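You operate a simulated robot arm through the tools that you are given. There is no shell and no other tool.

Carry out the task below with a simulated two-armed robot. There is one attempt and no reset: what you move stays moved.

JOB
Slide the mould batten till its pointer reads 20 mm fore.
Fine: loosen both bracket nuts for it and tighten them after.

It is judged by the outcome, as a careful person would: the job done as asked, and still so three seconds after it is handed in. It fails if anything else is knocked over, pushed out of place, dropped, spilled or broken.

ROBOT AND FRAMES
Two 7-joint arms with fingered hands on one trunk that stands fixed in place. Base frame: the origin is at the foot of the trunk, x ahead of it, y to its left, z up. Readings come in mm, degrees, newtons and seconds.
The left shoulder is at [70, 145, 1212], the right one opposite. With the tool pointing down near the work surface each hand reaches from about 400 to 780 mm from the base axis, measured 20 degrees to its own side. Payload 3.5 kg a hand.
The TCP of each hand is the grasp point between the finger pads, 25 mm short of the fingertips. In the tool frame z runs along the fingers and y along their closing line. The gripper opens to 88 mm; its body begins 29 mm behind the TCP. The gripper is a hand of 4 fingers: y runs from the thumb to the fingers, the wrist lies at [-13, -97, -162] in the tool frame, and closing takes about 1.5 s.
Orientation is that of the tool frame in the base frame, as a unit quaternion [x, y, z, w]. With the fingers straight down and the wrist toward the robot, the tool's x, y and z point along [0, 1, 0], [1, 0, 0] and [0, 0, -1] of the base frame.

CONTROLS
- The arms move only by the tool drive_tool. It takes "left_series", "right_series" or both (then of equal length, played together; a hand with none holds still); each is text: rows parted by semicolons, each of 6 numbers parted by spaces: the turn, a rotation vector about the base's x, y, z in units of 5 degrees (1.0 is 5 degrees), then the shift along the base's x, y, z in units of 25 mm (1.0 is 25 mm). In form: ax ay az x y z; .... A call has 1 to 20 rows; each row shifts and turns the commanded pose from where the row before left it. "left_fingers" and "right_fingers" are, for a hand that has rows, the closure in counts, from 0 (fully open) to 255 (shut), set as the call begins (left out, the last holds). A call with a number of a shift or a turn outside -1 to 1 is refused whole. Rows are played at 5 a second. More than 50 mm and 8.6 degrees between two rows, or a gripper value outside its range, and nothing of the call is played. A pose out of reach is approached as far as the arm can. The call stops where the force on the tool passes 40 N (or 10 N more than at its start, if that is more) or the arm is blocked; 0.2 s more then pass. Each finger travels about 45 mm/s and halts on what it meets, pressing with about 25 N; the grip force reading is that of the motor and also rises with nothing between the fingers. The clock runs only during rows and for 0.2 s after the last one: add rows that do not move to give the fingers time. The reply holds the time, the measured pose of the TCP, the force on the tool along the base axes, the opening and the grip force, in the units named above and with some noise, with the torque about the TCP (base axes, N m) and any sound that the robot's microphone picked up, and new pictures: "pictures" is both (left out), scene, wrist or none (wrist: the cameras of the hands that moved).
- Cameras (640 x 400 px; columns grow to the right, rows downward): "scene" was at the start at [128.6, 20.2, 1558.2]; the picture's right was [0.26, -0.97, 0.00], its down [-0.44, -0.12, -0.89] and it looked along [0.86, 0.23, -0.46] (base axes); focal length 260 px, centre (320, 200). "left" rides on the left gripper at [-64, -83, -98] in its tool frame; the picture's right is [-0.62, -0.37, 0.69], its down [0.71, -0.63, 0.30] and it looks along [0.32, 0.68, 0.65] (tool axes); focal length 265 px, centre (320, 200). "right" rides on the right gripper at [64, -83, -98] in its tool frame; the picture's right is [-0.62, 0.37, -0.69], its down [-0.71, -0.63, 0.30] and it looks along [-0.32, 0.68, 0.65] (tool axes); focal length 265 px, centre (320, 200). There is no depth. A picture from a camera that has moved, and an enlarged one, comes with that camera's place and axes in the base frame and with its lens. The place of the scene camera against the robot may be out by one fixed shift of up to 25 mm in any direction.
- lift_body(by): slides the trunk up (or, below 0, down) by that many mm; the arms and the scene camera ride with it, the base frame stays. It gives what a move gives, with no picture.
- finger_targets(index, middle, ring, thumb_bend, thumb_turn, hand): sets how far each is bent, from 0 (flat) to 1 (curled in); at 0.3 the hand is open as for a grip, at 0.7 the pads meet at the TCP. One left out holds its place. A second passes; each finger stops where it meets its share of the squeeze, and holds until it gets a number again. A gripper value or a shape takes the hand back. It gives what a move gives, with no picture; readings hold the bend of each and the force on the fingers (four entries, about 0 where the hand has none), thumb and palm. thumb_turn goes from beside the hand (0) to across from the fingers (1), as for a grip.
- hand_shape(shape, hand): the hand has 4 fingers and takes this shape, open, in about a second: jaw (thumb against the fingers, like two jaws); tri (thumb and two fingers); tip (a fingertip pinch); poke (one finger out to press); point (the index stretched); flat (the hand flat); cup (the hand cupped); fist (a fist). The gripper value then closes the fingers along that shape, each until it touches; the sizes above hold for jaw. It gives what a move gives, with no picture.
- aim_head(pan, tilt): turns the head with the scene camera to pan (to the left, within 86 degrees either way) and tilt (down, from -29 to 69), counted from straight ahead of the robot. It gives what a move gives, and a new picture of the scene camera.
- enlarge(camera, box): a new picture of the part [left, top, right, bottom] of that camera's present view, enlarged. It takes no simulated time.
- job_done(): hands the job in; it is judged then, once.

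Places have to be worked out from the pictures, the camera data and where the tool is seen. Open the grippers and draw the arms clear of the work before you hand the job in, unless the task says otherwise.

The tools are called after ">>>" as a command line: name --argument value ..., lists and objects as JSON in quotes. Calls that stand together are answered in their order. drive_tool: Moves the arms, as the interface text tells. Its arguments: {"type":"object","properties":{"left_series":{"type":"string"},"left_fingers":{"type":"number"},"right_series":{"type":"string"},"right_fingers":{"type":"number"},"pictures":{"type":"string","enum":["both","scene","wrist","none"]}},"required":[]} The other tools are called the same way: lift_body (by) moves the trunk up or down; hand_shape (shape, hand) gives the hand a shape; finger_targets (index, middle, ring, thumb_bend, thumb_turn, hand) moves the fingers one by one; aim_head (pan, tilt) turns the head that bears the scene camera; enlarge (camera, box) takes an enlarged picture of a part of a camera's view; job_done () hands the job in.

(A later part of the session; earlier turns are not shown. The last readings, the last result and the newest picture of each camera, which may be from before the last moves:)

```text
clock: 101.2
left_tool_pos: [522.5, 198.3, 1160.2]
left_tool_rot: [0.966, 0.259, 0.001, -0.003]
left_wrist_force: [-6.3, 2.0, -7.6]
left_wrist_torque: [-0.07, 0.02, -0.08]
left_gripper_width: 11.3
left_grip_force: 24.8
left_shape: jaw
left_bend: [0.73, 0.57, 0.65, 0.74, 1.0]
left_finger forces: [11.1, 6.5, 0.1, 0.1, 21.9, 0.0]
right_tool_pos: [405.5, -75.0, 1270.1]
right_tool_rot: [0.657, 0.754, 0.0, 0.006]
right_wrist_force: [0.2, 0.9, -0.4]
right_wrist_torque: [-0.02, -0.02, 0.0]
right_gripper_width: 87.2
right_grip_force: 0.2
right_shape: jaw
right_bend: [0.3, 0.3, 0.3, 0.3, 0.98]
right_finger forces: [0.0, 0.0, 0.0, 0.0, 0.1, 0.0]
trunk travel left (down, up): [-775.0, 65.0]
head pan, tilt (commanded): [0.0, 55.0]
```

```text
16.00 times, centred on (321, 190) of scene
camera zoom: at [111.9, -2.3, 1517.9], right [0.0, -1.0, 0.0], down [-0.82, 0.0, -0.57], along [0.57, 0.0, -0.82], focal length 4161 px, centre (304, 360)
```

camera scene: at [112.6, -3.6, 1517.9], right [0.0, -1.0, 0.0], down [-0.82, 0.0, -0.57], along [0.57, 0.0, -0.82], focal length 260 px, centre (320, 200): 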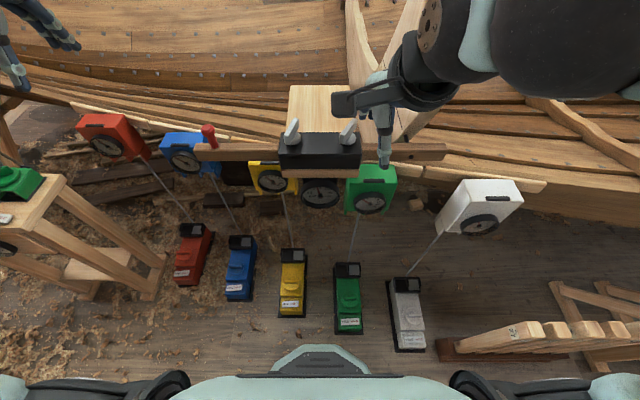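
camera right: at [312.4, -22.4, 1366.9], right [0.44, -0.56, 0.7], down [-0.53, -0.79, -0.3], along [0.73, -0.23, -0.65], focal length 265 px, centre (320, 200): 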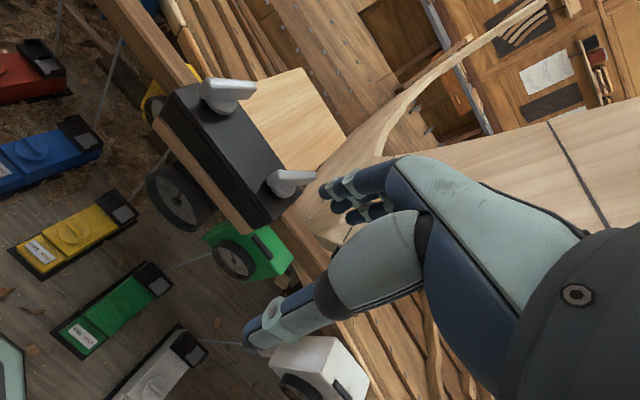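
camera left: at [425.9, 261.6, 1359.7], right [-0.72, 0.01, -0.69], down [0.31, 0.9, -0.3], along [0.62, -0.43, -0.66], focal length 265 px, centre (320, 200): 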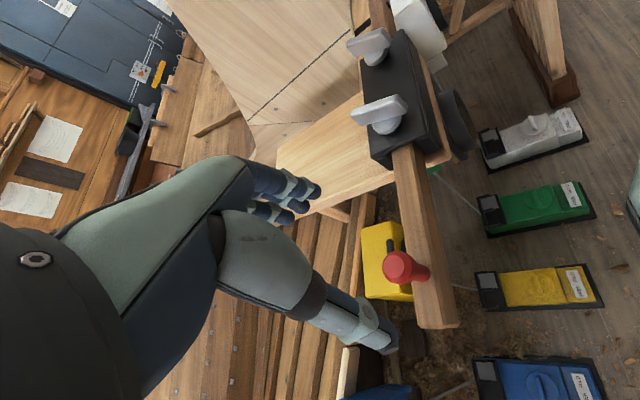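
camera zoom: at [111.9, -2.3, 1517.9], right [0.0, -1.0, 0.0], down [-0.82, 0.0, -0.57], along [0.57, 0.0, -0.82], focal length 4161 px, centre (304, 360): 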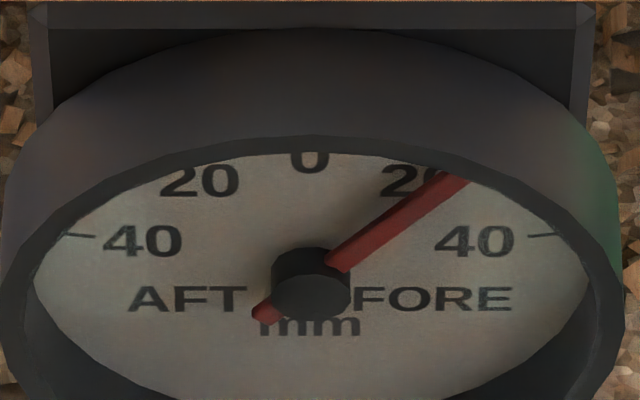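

The needle now reads 20.0 ± 0.3 mm fore. Keeping the left hand on the knob to hold the batten, I'll bring the right hand over the right nut (yaw 20° for clearance) to tighten it.

>>> drive_tool --right_series "0 0 0.5 0.7 0.12 0;0 0 0.5 0.7 0.12 0;0 0 0.5 0.7 0.12 0;0 0 0.5 0.7 0.12 0;0 0 0.5 0.7 0.12 0;0 0 0 0.7 0.12 0;0 0 0 0.75 0.1 0;0 0 0 0 0 0;0 0 0 0 0 0" --pictures "wrist"

>>> enlarge --camera "right" --box '[180, 200, 320, 320]'

>>> enlarge --camera "scene" --box '[305, 180, 337, 200]'

```text
clock: 103.2
left_tool_pos: [522.0, 198.1, 1161.9]
left_tool_rot: [0.966, 0.259, 0.002, -0.003]
left_wrist_force: [-6.0, 2.4, -8.6]
left_wrist_torque: [-0.05, 0.08, -0.04]
left_gripper_width: 10.5
left_grip_force: 24.9
left_shape: jaw
left_bend: [0.73, 0.57, 0.65, 0.74, 1.0]
left_finger forces: [11.7, 6.8, 0.1, 0.0, 21.4, 0.0]
right_tool_pos: [527.7, -54.4, 1271.5]
right_tool_rot: [0.571, 0.821, 0.0, 0.004]
right_wrist_force: [0.4, 0.6, 0.0]
right_wrist_torque: [-0.01, 0.0, 0.01]
right_gripper_width: 87.8
right_grip_force: 0.1
right_shape: jaw
right_bend: [0.3, 0.3, 0.3, 0.3, 0.98]
right_finger forces: [0.0, 0.1, 0.0, 0.0, 0.0, 0.0]
trunk travel left (down, up): [-775.0, 65.0]
head pan, tilt (commanded): [0.0, 55.0]
camera right: at [426.4, -22.5, 1367.4], right [0.55, -0.45, 0.7], down [-0.34, -0.89, -0.3], along [0.76, -0.07, -0.65], focal length 265 px, centre (320, 200)
```

right: 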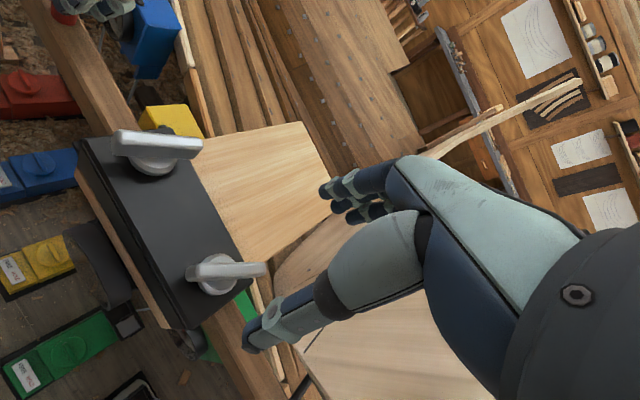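

```text
3.33 times, centred on (250, 260) of right
camera zoom: at [426.4, -22.5, 1367.4], right [0.55, -0.45, 0.7], down [-0.34, -0.89, -0.3], along [0.76, -0.07, -0.65], focal length 885 px, centre (553, 0)
```

zoom: 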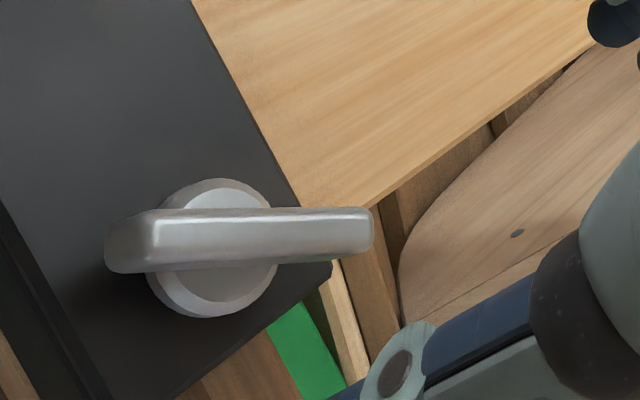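

```text
16.00 times, centred on (321, 190) of scene
camera zoom: at [111.9, -2.5, 1517.9], right [0.0, -1.0, 0.0], down [-0.82, 0.0, -0.57], along [0.57, 0.0, -0.82], focal length 4161 px, centre (304, 360)
```

zoom: 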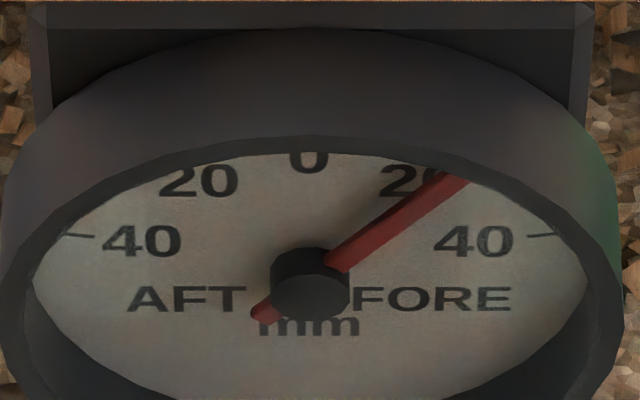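

The right wing is at ≈ 149°. I'll descend at yaw 20°, then rotate to yaw 42° at low height (safe from the timber) and close; the closing itself will begin turning the wing clockwise.

>>> drive_tool --right_series "0 0 0 0 0 -1;0 0 0 0 0 -1;0 0 0 0 0 -1;0 0 0 0 0 -0.9;0 0 1 0 0 0;0 0 1 0 0 0;0 0 1 0 0 0;0 0 1 0 0 0;0 0 0.4 0 0 0;0 0 0 0 0 0" --pictures "wrist"

>>> enlarge --camera "right" --box '[220, 160, 400, 320]'

```text
clock: 105.3
left_tool_pos: [522.0, 199.2, 1161.8]
left_tool_rot: [0.966, 0.259, 0.002, -0.002]
left_wrist_force: [-2.8, 0.1, -9.2]
left_wrist_torque: [-0.11, 0.05, -0.01]
left_gripper_width: 11.1
left_grip_force: 24.6
left_shape: jaw
left_bend: [0.73, 0.57, 0.65, 0.74, 1.0]
left_finger forces: [11.8, 7.7, 0.0, 0.0, 20.0, 0.1]
right_tool_pos: [527.8, -53.7, 1173.0]
right_tool_rot: [0.404, 0.915, 0.001, 0.005]
right_wrist_force: [-0.5, 0.1, -0.4]
right_wrist_torque: [0.02, -0.06, 0.03]
right_gripper_width: 87.4
right_grip_force: 0.0
right_shape: jaw
right_bend: [0.3, 0.3, 0.3, 0.3, 0.98]
right_finger forces: [0.0, 0.1, 0.1, 0.1, 0.0, 0.1]
trunk travel left (down, up): [-775.0, 65.0]
head pan, tilt (commanded): [0.0, 55.0]
camera right: at [421.0, -62.9, 1269.9], right [0.68, -0.21, 0.7], down [0.02, -0.95, -0.3], along [0.73, 0.22, -0.65], focal length 265 px, centre (320, 200)
```

right: 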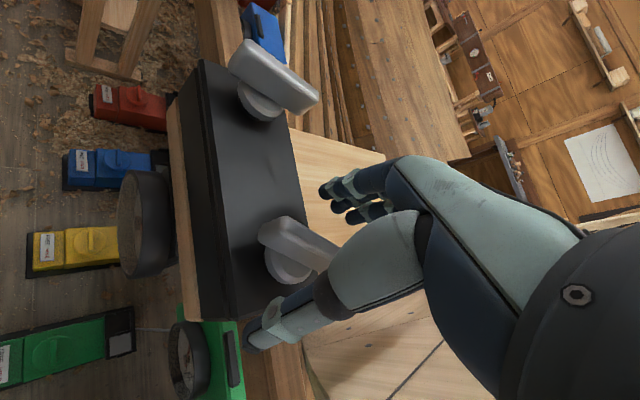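

```text
2.50 times, centred on (310, 240) of right
camera zoom: at [421.0, -62.9, 1269.9], right [0.68, -0.21, 0.7], down [0.02, -0.95, -0.3], along [0.73, 0.22, -0.65], focal length 664 px, centre (345, 100)
```

zoom: 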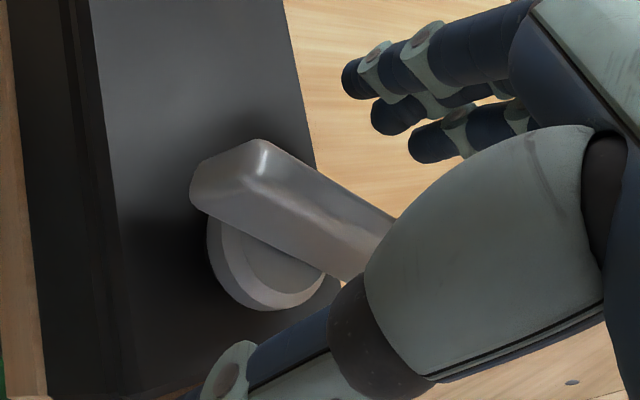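

Positioned cleanly around the wing. I'll close, then turn clockwise 90° (18 rows), ending at yaw ≈ -48°.

>>> drive_tool --right_series "0 0 0 0 0 0;0 0 0 0 0 0;0 0 0 0 0 0;0 0 0 0 0 0;0 0 0 0 0 0;0 0 0 0 0 0;0 0 0 0 0 0;0 0 0 0 0 0" --right_fingers 255 --pictures "none"

>>> drive_tool --right_series "0 0 -1 0 0 0;0 0 -1 0 0 0;0 0 -1 0 0 0;0 0 -1 0 0 0;0 0 -1 0 0 0;0 0 -1 0 0 0;0 0 -1 0 0 0;0 0 -1 0 0 0;0 0 -1 0 0 0;0 0 -1 0 0 0;0 0 -1 0 0 0;0 0 -1 0 0 0" --pictures "both"

>>> enlarge --camera "scene" --box '[270, 100, 390, 210]'

```text
clock: 107.2
left_tool_pos: [522.6, 199.1, 1161.9]
left_tool_rot: [0.966, 0.258, 0.002, -0.002]
left_wrist_force: [-2.2, -0.5, -10.7]
left_wrist_torque: [-0.12, -0.05, -0.04]
left_gripper_width: 11.0
left_grip_force: 25.0
left_shape: jaw
left_bend: [0.73, 0.57, 0.65, 0.74, 1.0]
left_finger forces: [11.7, 8.3, 0.1, 0.0, 19.4, 0.0]
right_tool_pos: [527.0, -55.1, 1172.9]
right_tool_rot: [0.404, 0.915, 0.001, 0.006]
right_wrist_force: [0.8, -0.7, 6.6]
right_wrist_torque: [-0.01, -0.03, -0.01]
right_gripper_width: 11.5
right_grip_force: 25.0
right_shape: jaw
right_bend: [0.72, 0.59, 0.54, 0.73, 1.0]
right_finger forces: [12.9, 6.6, 2.9, 0.1, 21.5, 0.1]
trunk travel left (down, up): [-775.0, 65.0]
head pan, tilt (commanded): [0.0, 55.0]
```

```text
clock: 109.8
left_tool_pos: [524.0, 197.1, 1161.7]
left_tool_rot: [0.966, 0.259, 0.002, -0.002]
left_wrist_force: [-5.9, 0.9, -7.6]
left_wrist_torque: [-0.09, 0.03, -0.02]
left_gripper_width: 10.9
left_grip_force: 24.8
left_shape: jaw
left_bend: [0.73, 0.57, 0.65, 0.74, 1.0]
left_finger forces: [12.1, 7.2, 0.0, 0.1, 20.9, 0.0]
right_tool_pos: [528.8, -54.7, 1172.2]
right_tool_rot: [0.809, 0.588, -0.001, 0.005]
right_wrist_force: [2.1, 1.7, 5.3]
right_wrist_torque: [0.09, -0.03, 0.05]
right_gripper_width: 11.2
right_grip_force: 24.9
right_shape: jaw
right_bend: [0.73, 0.61, 0.58, 0.75, 1.0]
right_finger forces: [14.8, 6.0, 2.9, 0.0, 27.4, 0.0]
trunk travel left (down, up): [-775.0, 65.0]
head pan, tilt (commanded): [0.0, 55.0]
camera scene: at [111.9, -2.3, 1517.9], right [0.0, -1.0, 0.0], down [-0.82, 0.0, -0.57], along [0.57, 0.0, -0.82], focal length 260 px, centre (320, 200)
camera right: at [467.5, 33.3, 1269.9], right [0.16, -0.7, 0.7], down [-0.82, -0.49, -0.3], along [0.55, -0.52, -0.65], focal length 265 px, centre (320, 200)
```

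scene: 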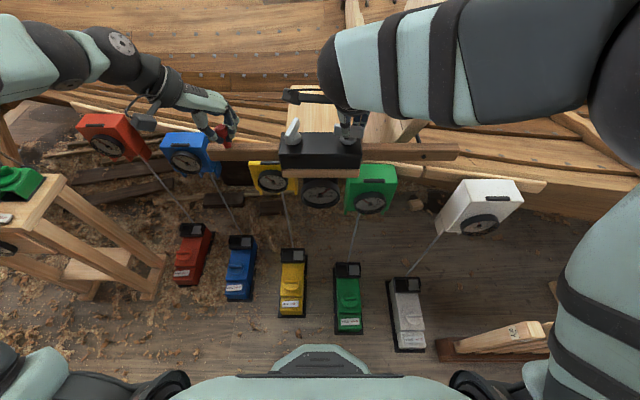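
right: 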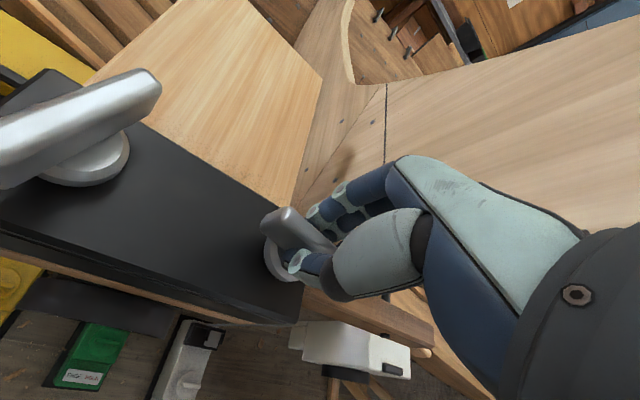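

```text
3.64 times, centred on (330, 155) of scene
camera zoom: at [111.9, -2.3, 1517.9], right [0.0, -1.0, 0.0], down [-0.82, 0.0, -0.57], along [0.57, 0.0, -0.82], focal length 946 px, centre (284, 364)
```

zoom: 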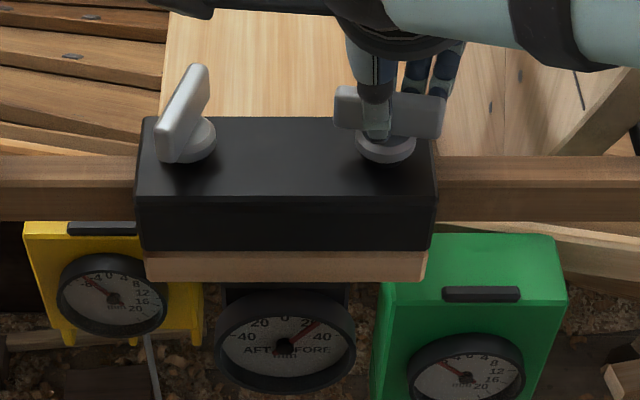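

The right wing is following (≈ 85° now). I'll continue clockwise 35° to yaw ≈ -53°.

>>> drive_tool --right_series "0 0 -1 0 0 0;0 0 -1 0 0 0;0 0 -1 0 0 0;0 0 -1 0 0 0;0 0 -1 0 0 0;0 0 -1 0 0 0;0 0 -1 0 0 0" --pictures "both"

>>> enlarge --camera "scene" --box '[270, 100, 390, 210]'

>>> enlarge --camera "right" --box '[220, 160, 400, 320]'

```text
clock: 111.5
left_tool_pos: [521.5, 197.8, 1160.5]
left_tool_rot: [0.966, 0.26, 0.001, -0.005]
left_wrist_force: [-3.3, 0.6, -1.3]
left_wrist_torque: [-0.1, -0.02, -0.03]
left_gripper_width: 11.2
left_grip_force: 24.7
left_shape: jaw
left_bend: [0.73, 0.57, 0.65, 0.74, 1.0]
left_finger forces: [12.0, 9.1, 0.0, 0.1, 19.8, 0.0]
right_tool_pos: [533.7, -69.8, 1198.9]
right_tool_rot: [0.953, 0.301, 0.024, -0.026]
right_wrist_force: [-0.2, 1.2, 0.1]
right_wrist_torque: [0.02, 0.01, 0.0]
right_gripper_width: 9.1
right_grip_force: 24.8
right_shape: jaw
right_bend: [0.74, 0.73, 0.71, 0.78, 1.0]
right_finger forces: [0.0, 0.0, 0.0, 0.1, 0.0, 0.0]
trunk travel left (down, up): [-775.0, 65.0]
head pan, tilt (commanded): [0.0, 55.0]
stopped in row 7 (right hand): the arm was blocked; the commanded pose is now the measured one
camera scene: at [111.6, -3.7, 1518.3], right [0.0, -1.0, 0.0], down [-0.82, 0.0, -0.57], along [0.57, 0.0, -0.82], focal length 260 px, centre (320, 200)
camera right: at [534.8, 29.5, 1302.6], right [-0.32, -0.7, 0.64], down [-0.94, 0.12, -0.33], along [0.15, -0.7, -0.7], focal length 265 px, centre (320, 200)
```

scene: 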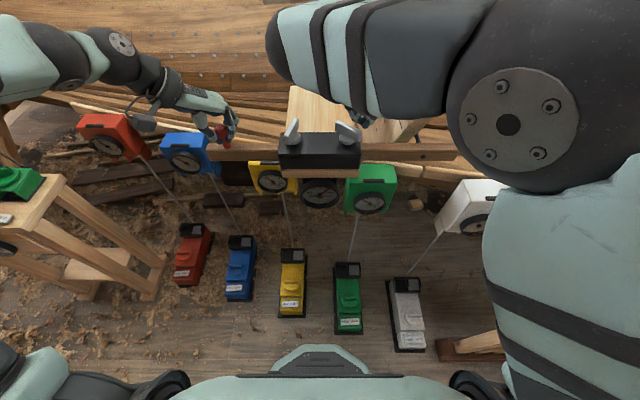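
right: 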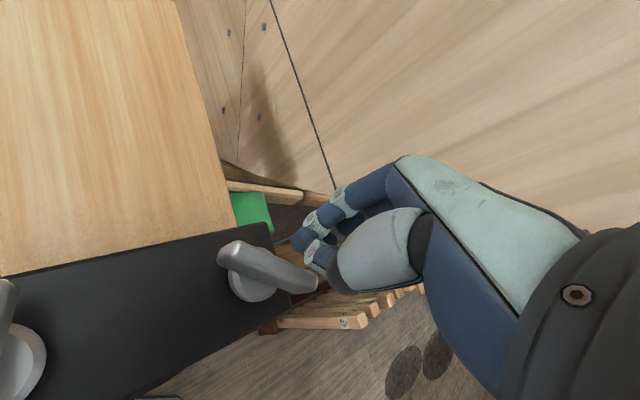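

```text
3.64 times, centred on (330, 155) of scene
camera zoom: at [111.6, -3.7, 1518.3], right [0.0, -1.0, 0.0], down [-0.82, 0.0, -0.57], along [0.57, 0.0, -0.82], focal length 946 px, centre (284, 364)
```

zoom: 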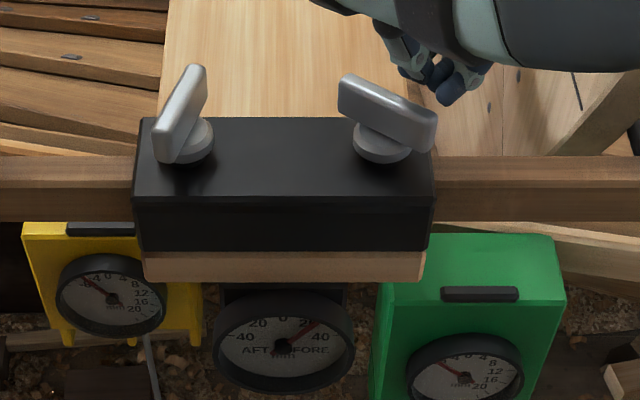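

```text
2.50 times, centred on (310, 240) of right
camera zoom: at [534.8, 29.5, 1302.6], right [-0.32, -0.7, 0.64], down [-0.94, 0.12, -0.33], along [0.15, -0.7, -0.7], focal length 664 px, centre (345, 100)
```

zoom: 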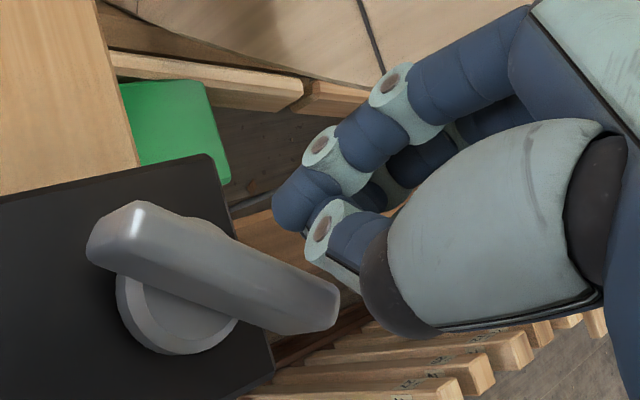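

The right wing is back to its original angle (≈ 54° by the same measure as at the start) and the hand slipped off when it met the hard stop. I'll lift the right hand clear, level it, and check both wings and the dial.

>>> drive_tool --right_series "0 0 0 0 0 0.8;-0.73 0.34 0 0 0 0.8;0 0 1 0 0 0.8;0 0 1 -0.2 0 0.5;0 0 1 -0.5 0 0;0 0 1 -0.5 0 0;0 0 0 0 0 0" --right_fingers 0 --pictures "both"

>>> enlarge --camera "scene" --box '[270, 112, 370, 172]'

>>> enlarge --camera "scene" --box '[305, 180, 337, 200]'

```text
clock: 113.2
left_tool_pos: [522.2, 197.9, 1159.5]
left_tool_rot: [0.966, 0.259, 0.002, -0.004]
left_wrist_force: [-5.9, 1.5, -5.0]
left_wrist_torque: [-0.11, 0.04, -0.06]
left_gripper_width: 11.1
left_grip_force: 25.0
left_shape: jaw
left_bend: [0.73, 0.56, 0.65, 0.74, 1.0]
left_finger forces: [12.4, 9.0, 0.1, 0.0, 20.2, 0.0]
right_tool_pos: [502.2, -66.2, 1267.8]
right_tool_rot: [0.885, 0.466, -0.002, 0.002]
right_wrist_force: [0.5, -0.7, 0.0]
right_wrist_torque: [0.03, 0.0, 0.03]
right_gripper_width: 87.8
right_grip_force: 0.0
right_shape: jaw
right_bend: [0.3, 0.3, 0.3, 0.3, 0.98]
right_finger forces: [0.1, 0.1, 0.1, 0.0, 0.0, 0.0]
trunk travel left (down, up): [-775.0, 65.0]
head pan, tilt (commanded): [0.0, 55.0]
camera scene: at [111.0, -3.0, 1518.0], right [0.0, -1.0, 0.0], down [-0.82, 0.0, -0.57], along [0.57, 0.0, -0.82], focal length 260 px, centre (320, 200)
camera right: at [469.4, 34.4, 1365.5], right [-0.05, -0.71, 0.7], down [-0.92, -0.23, -0.3], along [0.38, -0.66, -0.65], focal length 265 px, centre (320, 200)
```

scene: 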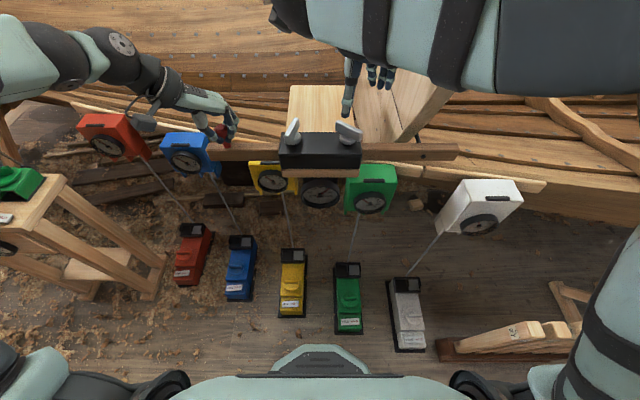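
right: 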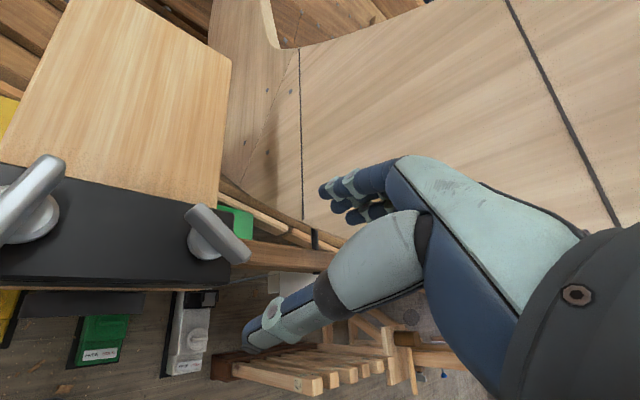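

```text
6.40 times, centred on (320, 142) of scene
camera zoom: at [111.0, -3.0, 1518.0], right [0.0, -1.0, 0.0], down [-0.82, 0.0, -0.57], along [0.57, 0.0, -0.82], focal length 1664 px, centre (320, 571)
```

zoom: 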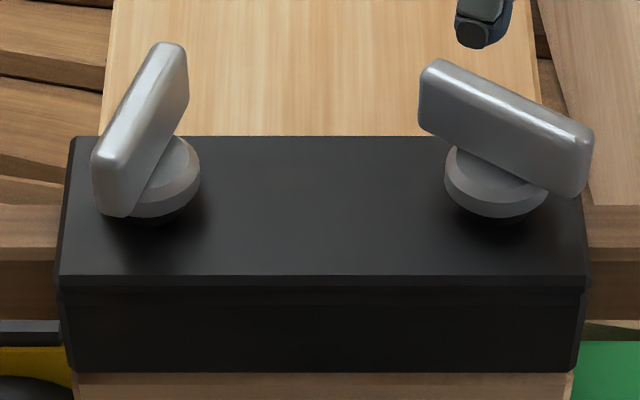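

```text
16.00 times, centred on (321, 190) of scene
camera zoom: at [111.0, -3.0, 1518.0], right [0.0, -1.0, 0.0], down [-0.82, 0.0, -0.57], along [0.57, 0.0, -0.82], focal length 4161 px, centre (304, 360)
```

zoom: 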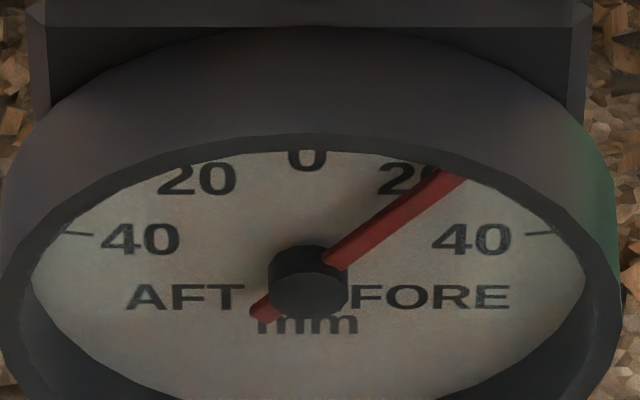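

The right wing matches its original pose within a few degrees, and the dial still reads ≈ 19.8–20. Now I'll take the right hand over the left nut (y ≈ 56), rotating to yaw ≈ +65°.

>>> drive_tool --right_series "0 0 1 0.13 0.61 0;0 0 1 0.13 0.61 0;0 0 1 0.13 0.61 0;0 0 1 0.13 0.61 0;0 0 1 0.13 0.61 0;0 0 1 0.13 0.61 0;0 0 1 0.13 0.61 0;0 0 1 0.13 0.61 0;0 0 1 0 0 0;0 0 1 0 0 0;0 0 1 0 0 0;0 0 1 0 0 0;0 0 1 0 0 0;0 0 1 0 0 0;0 0 1 0 0 0;0 0 1 0 0 0;0 0 1 0 0 0;0 0 1 0 0 0;0 0 1 0 0 0;0 0 1 0 0 0" --pictures "both"

>>> enlarge --camera "right" --box '[180, 200, 320, 320]'

```text
clock: 117.3
left_tool_pos: [520.6, 198.3, 1161.6]
left_tool_rot: [0.966, 0.26, 0.002, -0.004]
left_wrist_force: [-7.1, 0.1, -7.6]
left_wrist_torque: [-0.02, 0.05, -0.06]
left_gripper_width: 11.2
left_grip_force: 24.8
left_shape: jaw
left_bend: [0.73, 0.57, 0.65, 0.74, 1.0]
left_finger forces: [13.5, 8.3, 0.1, 0.1, 20.7, 0.0]
right_tool_pos: [528.7, 53.5, 1267.9]
right_tool_rot: [0.212, 0.977, 0.0, 0.002]
right_wrist_force: [0.4, 0.1, -0.1]
right_wrist_torque: [-0.02, 0.0, -0.01]
right_gripper_width: 87.7
right_grip_force: 0.0
right_shape: jaw
right_bend: [0.3, 0.3, 0.3, 0.3, 0.98]
right_finger forces: [0.0, 0.0, 0.0, 0.0, 0.1, 0.1]
trunk travel left (down, up): [-775.0, 65.0]
head pan, tilt (commanded): [0.0, 55.0]
camera scene: at [111.0, -3.3, 1518.0], right [0.0, -1.0, 0.0], down [-0.82, 0.0, -0.57], along [0.57, 0.0, -0.82], focal length 260 px, centre (320, 200)
camera right: at [434.3, 5.7, 1365.5], right [0.71, 0.08, 0.7], down [0.39, -0.87, -0.3], along [0.58, 0.49, -0.65], focal length 265 px, centre (320, 200)
```

scene: 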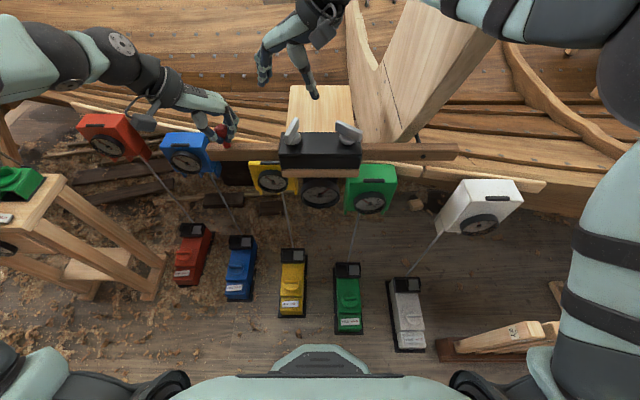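
right: 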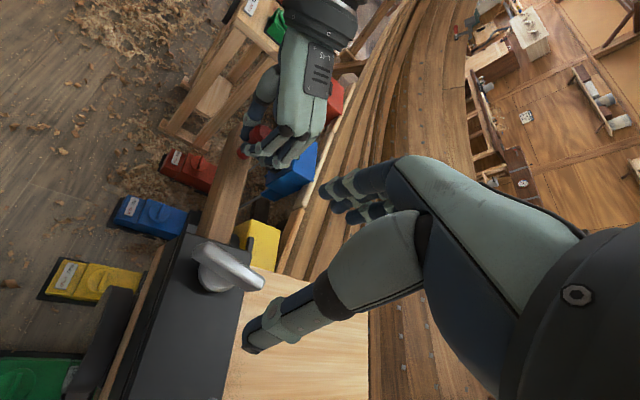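

```text
3.33 times, centred on (250, 260) of right
camera zoom: at [434.3, 5.7, 1365.5], right [0.71, 0.08, 0.7], down [0.39, -0.87, -0.3], along [0.58, 0.49, -0.65], focal length 885 px, centre (553, 0)
```

zoom: 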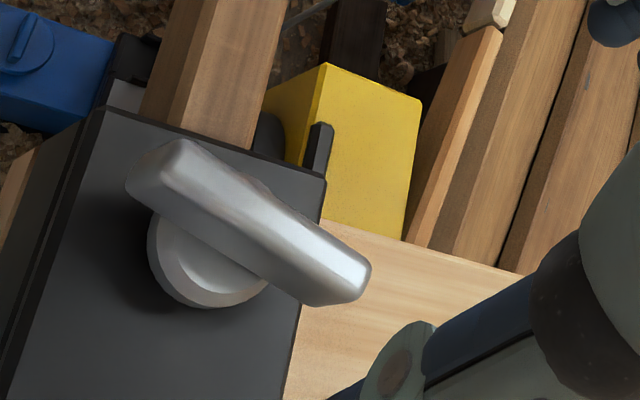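

The left wing is at ≈ 160°, centre (527.6, 56.9). I'll recentre, descend and grip it at yaw 65°.

>>> drive_tool --right_series "0 0 0 -0.04 0.12 -0.95;0 0 0 0 0 -0.95;0 0 0 0 0 -0.95;0 0 0 0 0 -0.92;0 0 0 0 0 0;0 0 0 0 0 0" --pictures "none"

>>> drive_tool --right_series "0 0 0 0 0 0;0 0 0 0 0 0;0 0 0 0 0 0;0 0 0 0 0 0;0 0 0 0 0 0;0 0 0 0 0 0;0 0 0 0 0 0;0 0 0 0 0 0" --right_fingers 255 --pictures "wrist"

```text
clock: 118.8
left_tool_pos: [522.6, 198.2, 1161.3]
left_tool_rot: [0.966, 0.26, 0.001, -0.004]
left_wrist_force: [-8.0, -0.7, -6.8]
left_wrist_torque: [-0.07, 0.06, -0.05]
left_gripper_width: 11.4
left_grip_force: 24.9
left_shape: jaw
left_bend: [0.73, 0.57, 0.65, 0.74, 1.0]
left_finger forces: [13.5, 8.4, 0.1, 0.1, 20.5, 0.1]
right_tool_pos: [526.8, 57.6, 1173.4]
right_tool_rot: [0.213, 0.977, 0.001, 0.003]
right_wrist_force: [0.0, -0.2, -0.5]
right_wrist_torque: [0.0, 0.01, -0.02]
right_gripper_width: 87.8
right_grip_force: 0.1
right_shape: jaw
right_bend: [0.3, 0.3, 0.3, 0.3, 0.98]
right_finger forces: [0.1, 0.0, 0.1, 0.1, 0.1, 0.0]
trunk travel left (down, up): [-775.0, 65.0]
head pan, tilt (commanded): [0.0, 55.0]
```

```text
clock: 120.5
left_tool_pos: [522.1, 198.4, 1161.0]
left_tool_rot: [0.966, 0.26, 0.002, -0.004]
left_wrist_force: [-8.6, 0.9, -6.1]
left_wrist_torque: [-0.06, 0.06, -0.03]
left_gripper_width: 11.2
left_grip_force: 25.2
left_shape: jaw
left_bend: [0.73, 0.57, 0.65, 0.74, 1.0]
left_finger forces: [13.5, 8.2, 0.1, 0.0, 20.5, 0.1]
right_tool_pos: [527.8, 56.3, 1173.3]
right_tool_rot: [0.212, 0.977, 0.0, 0.003]
right_wrist_force: [-0.5, -0.3, -1.5]
right_wrist_torque: [-0.01, -0.01, 0.01]
right_gripper_width: 7.4
right_grip_force: 24.8
right_shape: jaw
right_bend: [0.71, 0.65, 0.62, 0.73, 1.0]
right_finger forces: [13.4, 6.2, 2.6, 0.0, 22.2, 0.1]
trunk travel left (down, up): [-775.0, 65.0]
head pan, tilt (commanded): [0.0, 55.0]
camera right: at [433.5, 8.4, 1271.7], right [0.71, 0.08, 0.7], down [0.39, -0.87, -0.3], along [0.58, 0.49, -0.65], focal length 265 px, centre (320, 200)
```

right: 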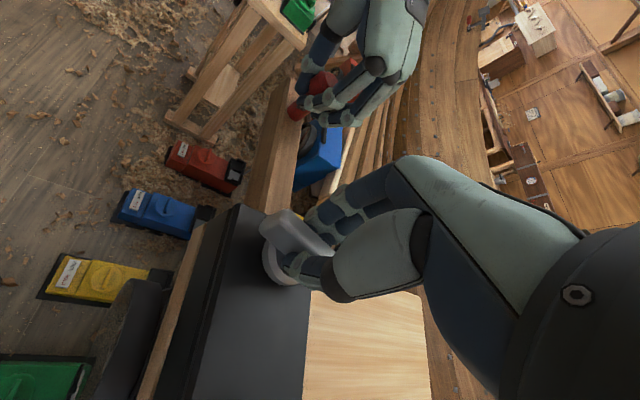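

Gripped. Turning clockwise 75° to yaw ≈ -10°.

>>> drive_tool --right_series "0 0 -1 0 0 0;0 0 -1 0 0 0;0 0 -1 0 0 0;0 0 -1 0 0 0;0 0 -1 0 0 0;0 0 -1 0 0 0;0 0 -1 0 0 0;0 0 -1 0 0 0;0 0 -1 0 0 0;0 0 -1 0 0 0;0 0 -1 0 0 0;0 0 -1 0 0 0;0 0 -1 0 0 0;0 0 -1 0 0 0;0 0 -1 0 0 0" --pictures "both"

>>> enlarge --camera "scene" --box '[270, 100, 390, 210]'

```text
clock: 123.8
left_tool_pos: [521.9, 198.6, 1160.1]
left_tool_rot: [0.966, 0.26, 0.002, -0.003]
left_wrist_force: [-10.3, -6.4, -3.7]
left_wrist_torque: [-0.2, 0.1, -0.14]
left_gripper_width: 11.2
left_grip_force: 24.3
left_shape: jaw
left_bend: [0.73, 0.56, 0.65, 0.75, 1.0]
left_finger forces: [17.2, 8.8, 0.1, 0.1, 19.0, 0.1]
right_tool_pos: [532.1, 50.0, 1185.8]
right_tool_rot: [0.77, 0.637, 0.014, -0.021]
right_wrist_force: [-8.9, 8.8, -29.0]
right_wrist_torque: [0.03, 0.02, 0.13]
right_gripper_width: 4.9
right_grip_force: 25.5
right_shape: jaw
right_bend: [0.71, 0.72, 0.7, 0.71, 0.99]
right_finger forces: [8.6, 2.6, 2.2, 0.0, 24.4, 0.1]
trunk travel left (down, up): [-775.0, 65.0]
head pan, tilt (commanded): [0.0, 55.0]
camera scene: at [111.1, -2.0, 1517.7], right [0.0, -1.0, 0.0], down [-0.82, 0.0, -0.57], along [0.57, 0.0, -0.82], focal length 260 px, centre (320, 200)
camera right: at [462.1, 123.8, 1288.4], right [0.25, -0.71, 0.66], down [-0.75, -0.57, -0.33], along [0.61, -0.42, -0.68], focal length 265 px, centre (320, 200)
```

scene: 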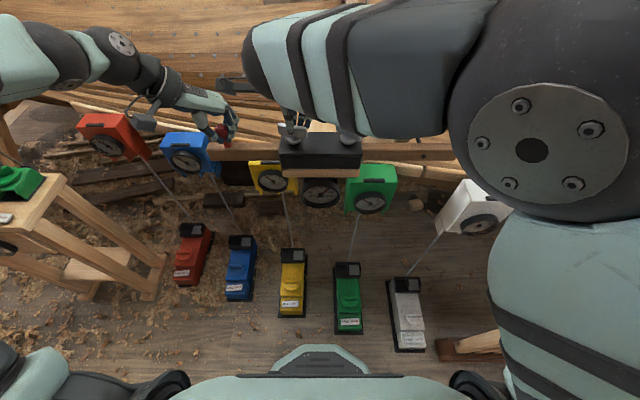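
right: 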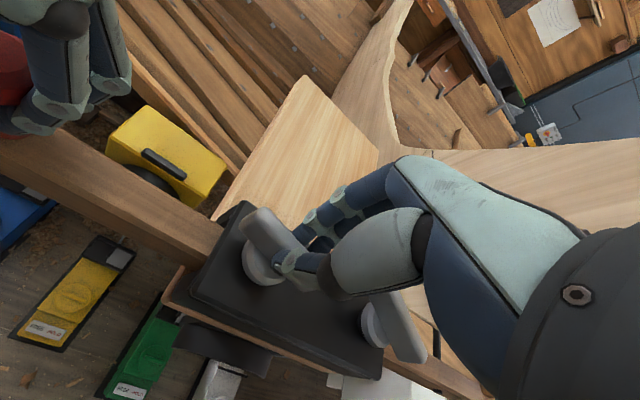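

```text
3.64 times, centred on (330, 155) of scene
camera zoom: at [111.1, -2.0, 1517.7], right [0.0, -1.0, 0.0], down [-0.82, 0.0, -0.57], along [0.57, 0.0, -0.82], focal length 946 px, centre (284, 364)
```

zoom: 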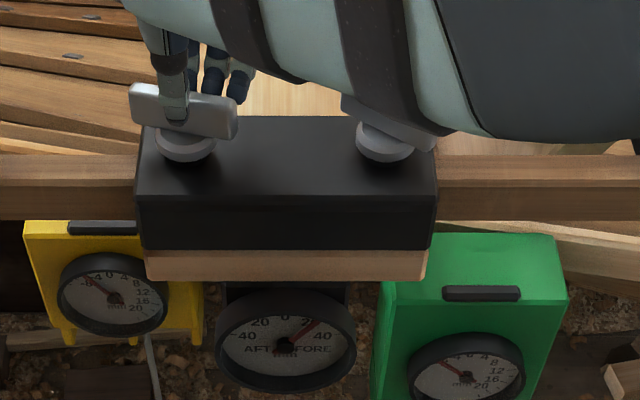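

The left wing is at ≈ 80°; the right arm is near its limit there and pulling up. I'll release, lift, and retreat the right hand toward the robot so the left hand can finish.

>>> drive_tool --right_series "0 0 0 0 0 0;0 0 0 0 0 0;0 0 0 0 0 0;0 0 0 0 0 0;0 0 0 0 0 0;0 0 0 0 0 1;0 0 0 0 0 1;0 0 0 0 0 1;0 0 0 0 0 1;0 0 0.5 -0.3 -0.7 0;0 0 0.5 -0.6 -0.9 0;0 0 0.5 -0.8 -0.9 0;0 0 0.5 -0.8 -0.9 0;0 0 0.5 -0.8 -0.9 0;0 0 0.5 -0.8 -0.7 0;0 0 0.5 -0.8 0 0;0 0 0 0 0 0" --right_fingers 0 --pictures "scene"

>>> enlarge --camera "scene" --box '[270, 112, 370, 172]'

>>> enlarge --camera "scene" --box '[305, 180, 337, 200]'

```text
clock: 127.3
left_tool_pos: [522.9, 199.4, 1160.6]
left_tool_rot: [0.966, 0.259, 0.001, -0.004]
left_wrist_force: [-8.1, -0.3, -7.7]
left_wrist_torque: [-0.09, 0.06, -0.08]
left_gripper_width: 11.3
left_grip_force: 25.0
left_shape: jaw
left_bend: [0.73, 0.57, 0.65, 0.75, 1.0]
left_finger forces: [14.0, 8.6, 0.0, 0.0, 19.5, 0.0]
right_tool_pos: [406.2, -66.6, 1274.7]
right_tool_rot: [0.655, 0.755, 0.0, 0.003]
right_wrist_force: [-0.4, -0.1, 0.2]
right_wrist_torque: [-0.01, 0.01, 0.01]
right_gripper_width: 87.6
right_grip_force: 0.0
right_shape: jaw
right_bend: [0.3, 0.3, 0.3, 0.3, 0.98]
right_finger forces: [0.0, 0.1, 0.1, 0.1, 0.0, 0.0]
trunk travel left (down, up): [-775.0, 65.0]
head pan, tilt (commanded): [0.0, 55.0]
camera scene: at [110.9, -3.2, 1518.0], right [0.0, -1.0, 0.0], down [-0.82, 0.0, -0.57], along [0.57, 0.0, -0.82], focal length 260 px, centre (320, 200)
```

scene: 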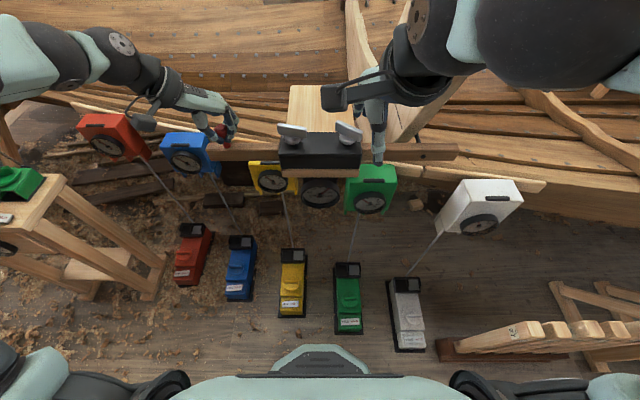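

```text
6.40 times, centred on (320, 142) of scene
camera zoom: at [110.9, -3.2, 1518.0], right [0.0, -1.0, 0.0], down [-0.82, 0.0, -0.57], along [0.57, 0.0, -0.82], focal length 1664 px, centre (320, 571)
```

zoom: 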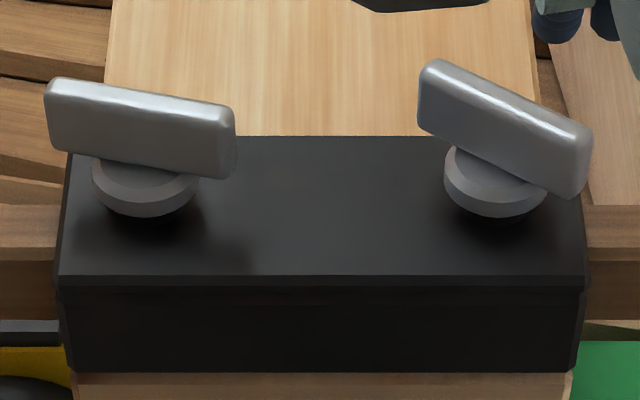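

```text
16.00 times, centred on (321, 190) of scene
camera zoom: at [110.9, -3.2, 1518.0], right [0.0, -1.0, 0.0], down [-0.82, 0.0, -0.57], along [0.57, 0.0, -0.82], focal length 4161 px, centre (304, 360)
```

zoom: 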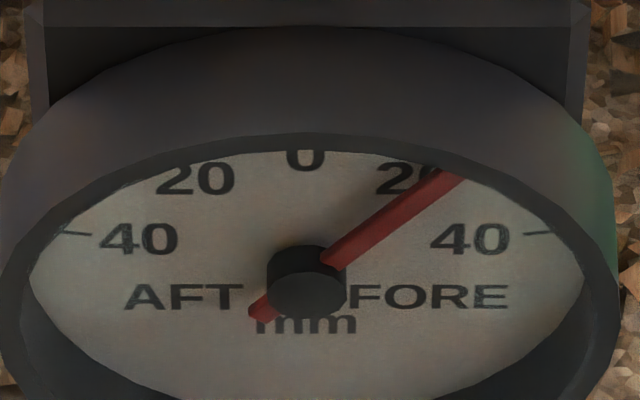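

Left wing ≈ 77°, dial still at 20. I'll release the knob with the left hand, lift it, and check that the dial holds with just the right nut tight.

>>> drive_tool --left_series "0 0 0 0 0 0;0 0 0 0 0 0;0 0 0 0 0 0;0 0 0 0 0 0;0 0 0 0 0 0;0 0 0 0 0 0;0 0 0 0 0 1;0 0 0 0 0 1;0 0 0 0 0 1;0 0 0 0 0 1;0 0 0 0 0 0" --left_fingers 0 --pictures "both"

>>> enlarge --camera "scene" --box '[305, 180, 337, 200]'

```text
clock: 129.8
left_tool_pos: [522.5, 198.6, 1259.2]
left_tool_rot: [0.966, 0.26, 0.002, -0.004]
left_wrist_force: [-0.1, 0.1, -0.4]
left_wrist_torque: [-0.02, 0.03, 0.0]
left_gripper_width: 87.8
left_grip_force: 0.1
left_shape: jaw
left_bend: [0.3, 0.3, 0.3, 0.3, 0.98]
left_finger forces: [0.0, 0.1, 0.0, 0.0, 0.1, 0.0]
right_tool_pos: [407.1, -68.2, 1272.0]
right_tool_rot: [0.657, 0.754, -0.001, 0.003]
right_wrist_force: [0.1, -0.4, -0.3]
right_wrist_torque: [-0.01, 0.02, 0.0]
right_gripper_width: 87.5
right_grip_force: 0.1
right_shape: jaw
right_bend: [0.3, 0.3, 0.3, 0.3, 0.98]
right_finger forces: [0.1, 0.0, 0.1, 0.0, 0.0, 0.0]
trunk travel left (down, up): [-775.0, 65.0]
head pan, tilt (commanded): [0.0, 55.0]
camera scene: at [112.6, -3.8, 1517.9], right [0.0, -1.0, 0.0], down [-0.82, 0.0, -0.57], along [0.57, 0.0, -0.82], focal length 260 px, centre (320, 200)
camera left: at [426.1, 236.5, 1357.6], right [-0.72, 0.01, -0.69], down [0.3, 0.91, -0.3], along [0.62, -0.42, -0.66], focal length 265 px, centre (320, 200)
```

scene: 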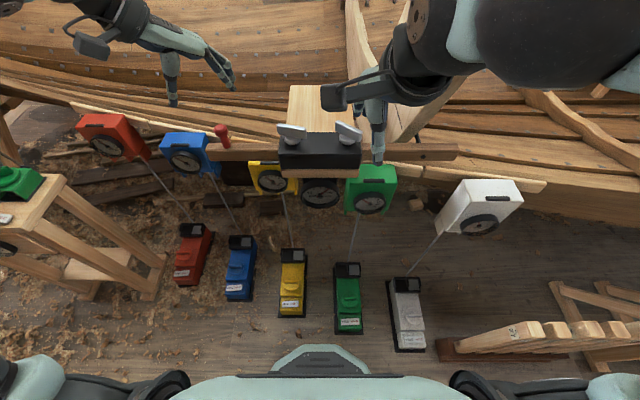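
left: 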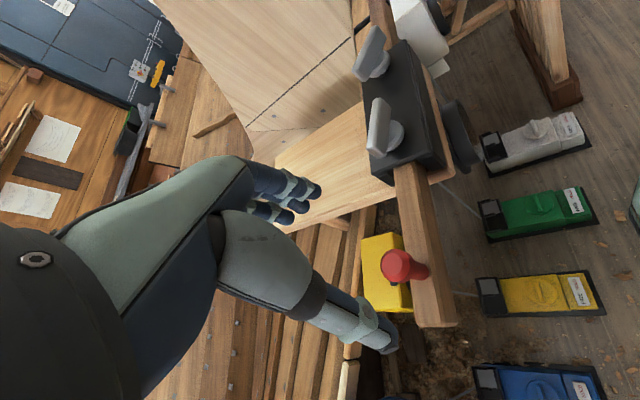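

```text
16.00 times, centred on (321, 190) of scene
camera zoom: at [112.6, -3.8, 1517.9], right [0.0, -1.0, 0.0], down [-0.82, 0.0, -0.57], along [0.57, 0.0, -0.82], focal length 4161 px, centre (304, 360)
```

zoom: 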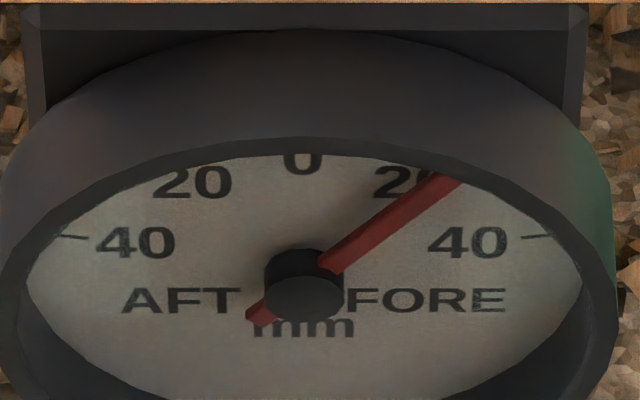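

The dial holds at 20.0. Now the left hand goes over the left nut at yaw -13° for the final tightening.

>>> drive_tool --left_series "0 0 0.94 0.02 -0.57 0;0 0 0.94 0.02 -0.57 0;0 0 0.94 0.02 -0.57 0;0 0 0.94 0.02 -0.57 0;0 0 0.94 0.02 -0.57 0;0 0 0.94 0.02 -0.57 0;0 0 0.94 0.02 -0.57 0;0 0 0.94 0.02 -0.57 0;0 0 0.94 0.02 -0.57 0;0 0 0.94 0.02 -0.57 0;0 0 0 0 0 0;0 0 0 0 0 0" --pictures "wrist"

>>> enlarge --camera "left" --box '[340, 210, 480, 330]'

```text
clock: 132.3
left_tool_pos: [529.3, 56.3, 1259.1]
left_tool_rot: [0.782, 0.624, 0.0, -0.004]
left_wrist_force: [0.0, 0.5, 1.0]
left_wrist_torque: [-0.03, 0.0, 0.02]
left_gripper_width: 87.4
left_grip_force: 0.2
left_shape: jaw
left_bend: [0.3, 0.3, 0.3, 0.3, 0.98]
left_finger forces: [0.0, 0.1, 0.0, 0.0, 0.0, 0.0]
right_tool_pos: [408.1, -67.8, 1274.2]
right_tool_rot: [0.657, 0.754, -0.001, 0.003]
right_wrist_force: [-0.2, -0.4, -0.3]
right_wrist_torque: [-0.01, -0.01, 0.01]
right_gripper_width: 87.5
right_grip_force: 0.1
right_shape: jaw
right_bend: [0.3, 0.3, 0.3, 0.3, 0.98]
right_finger forces: [0.0, 0.1, 0.0, 0.0, 0.0, 0.0]
trunk travel left (down, up): [-775.0, 65.0]
head pan, tilt (commanded): [0.0, 55.0]
camera left: at [434.2, 11.4, 1357.3], right [-0.5, -0.52, -0.69], down [-0.46, 0.84, -0.3], along [0.73, 0.17, -0.66], focal length 265 px, centre (320, 200)
```

left: 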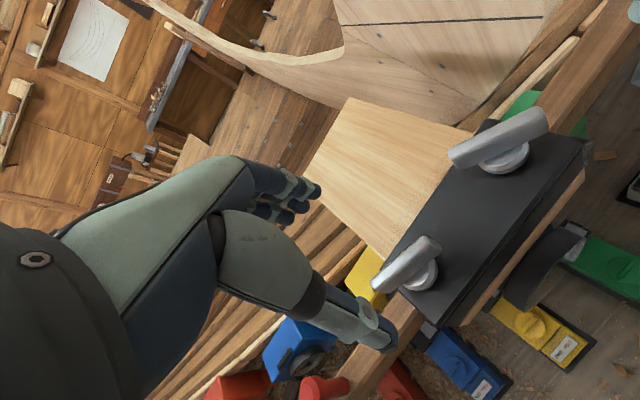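

```text
3.33 times, centred on (410, 270) of left
camera zoom: at [434.2, 11.4, 1357.3], right [-0.5, -0.52, -0.69], down [-0.46, 0.84, -0.3], along [0.73, 0.17, -0.66], focal length 885 px, centre (20, -33)
```

zoom: 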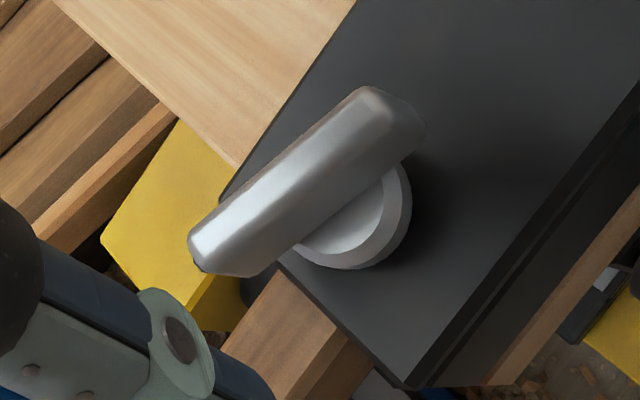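

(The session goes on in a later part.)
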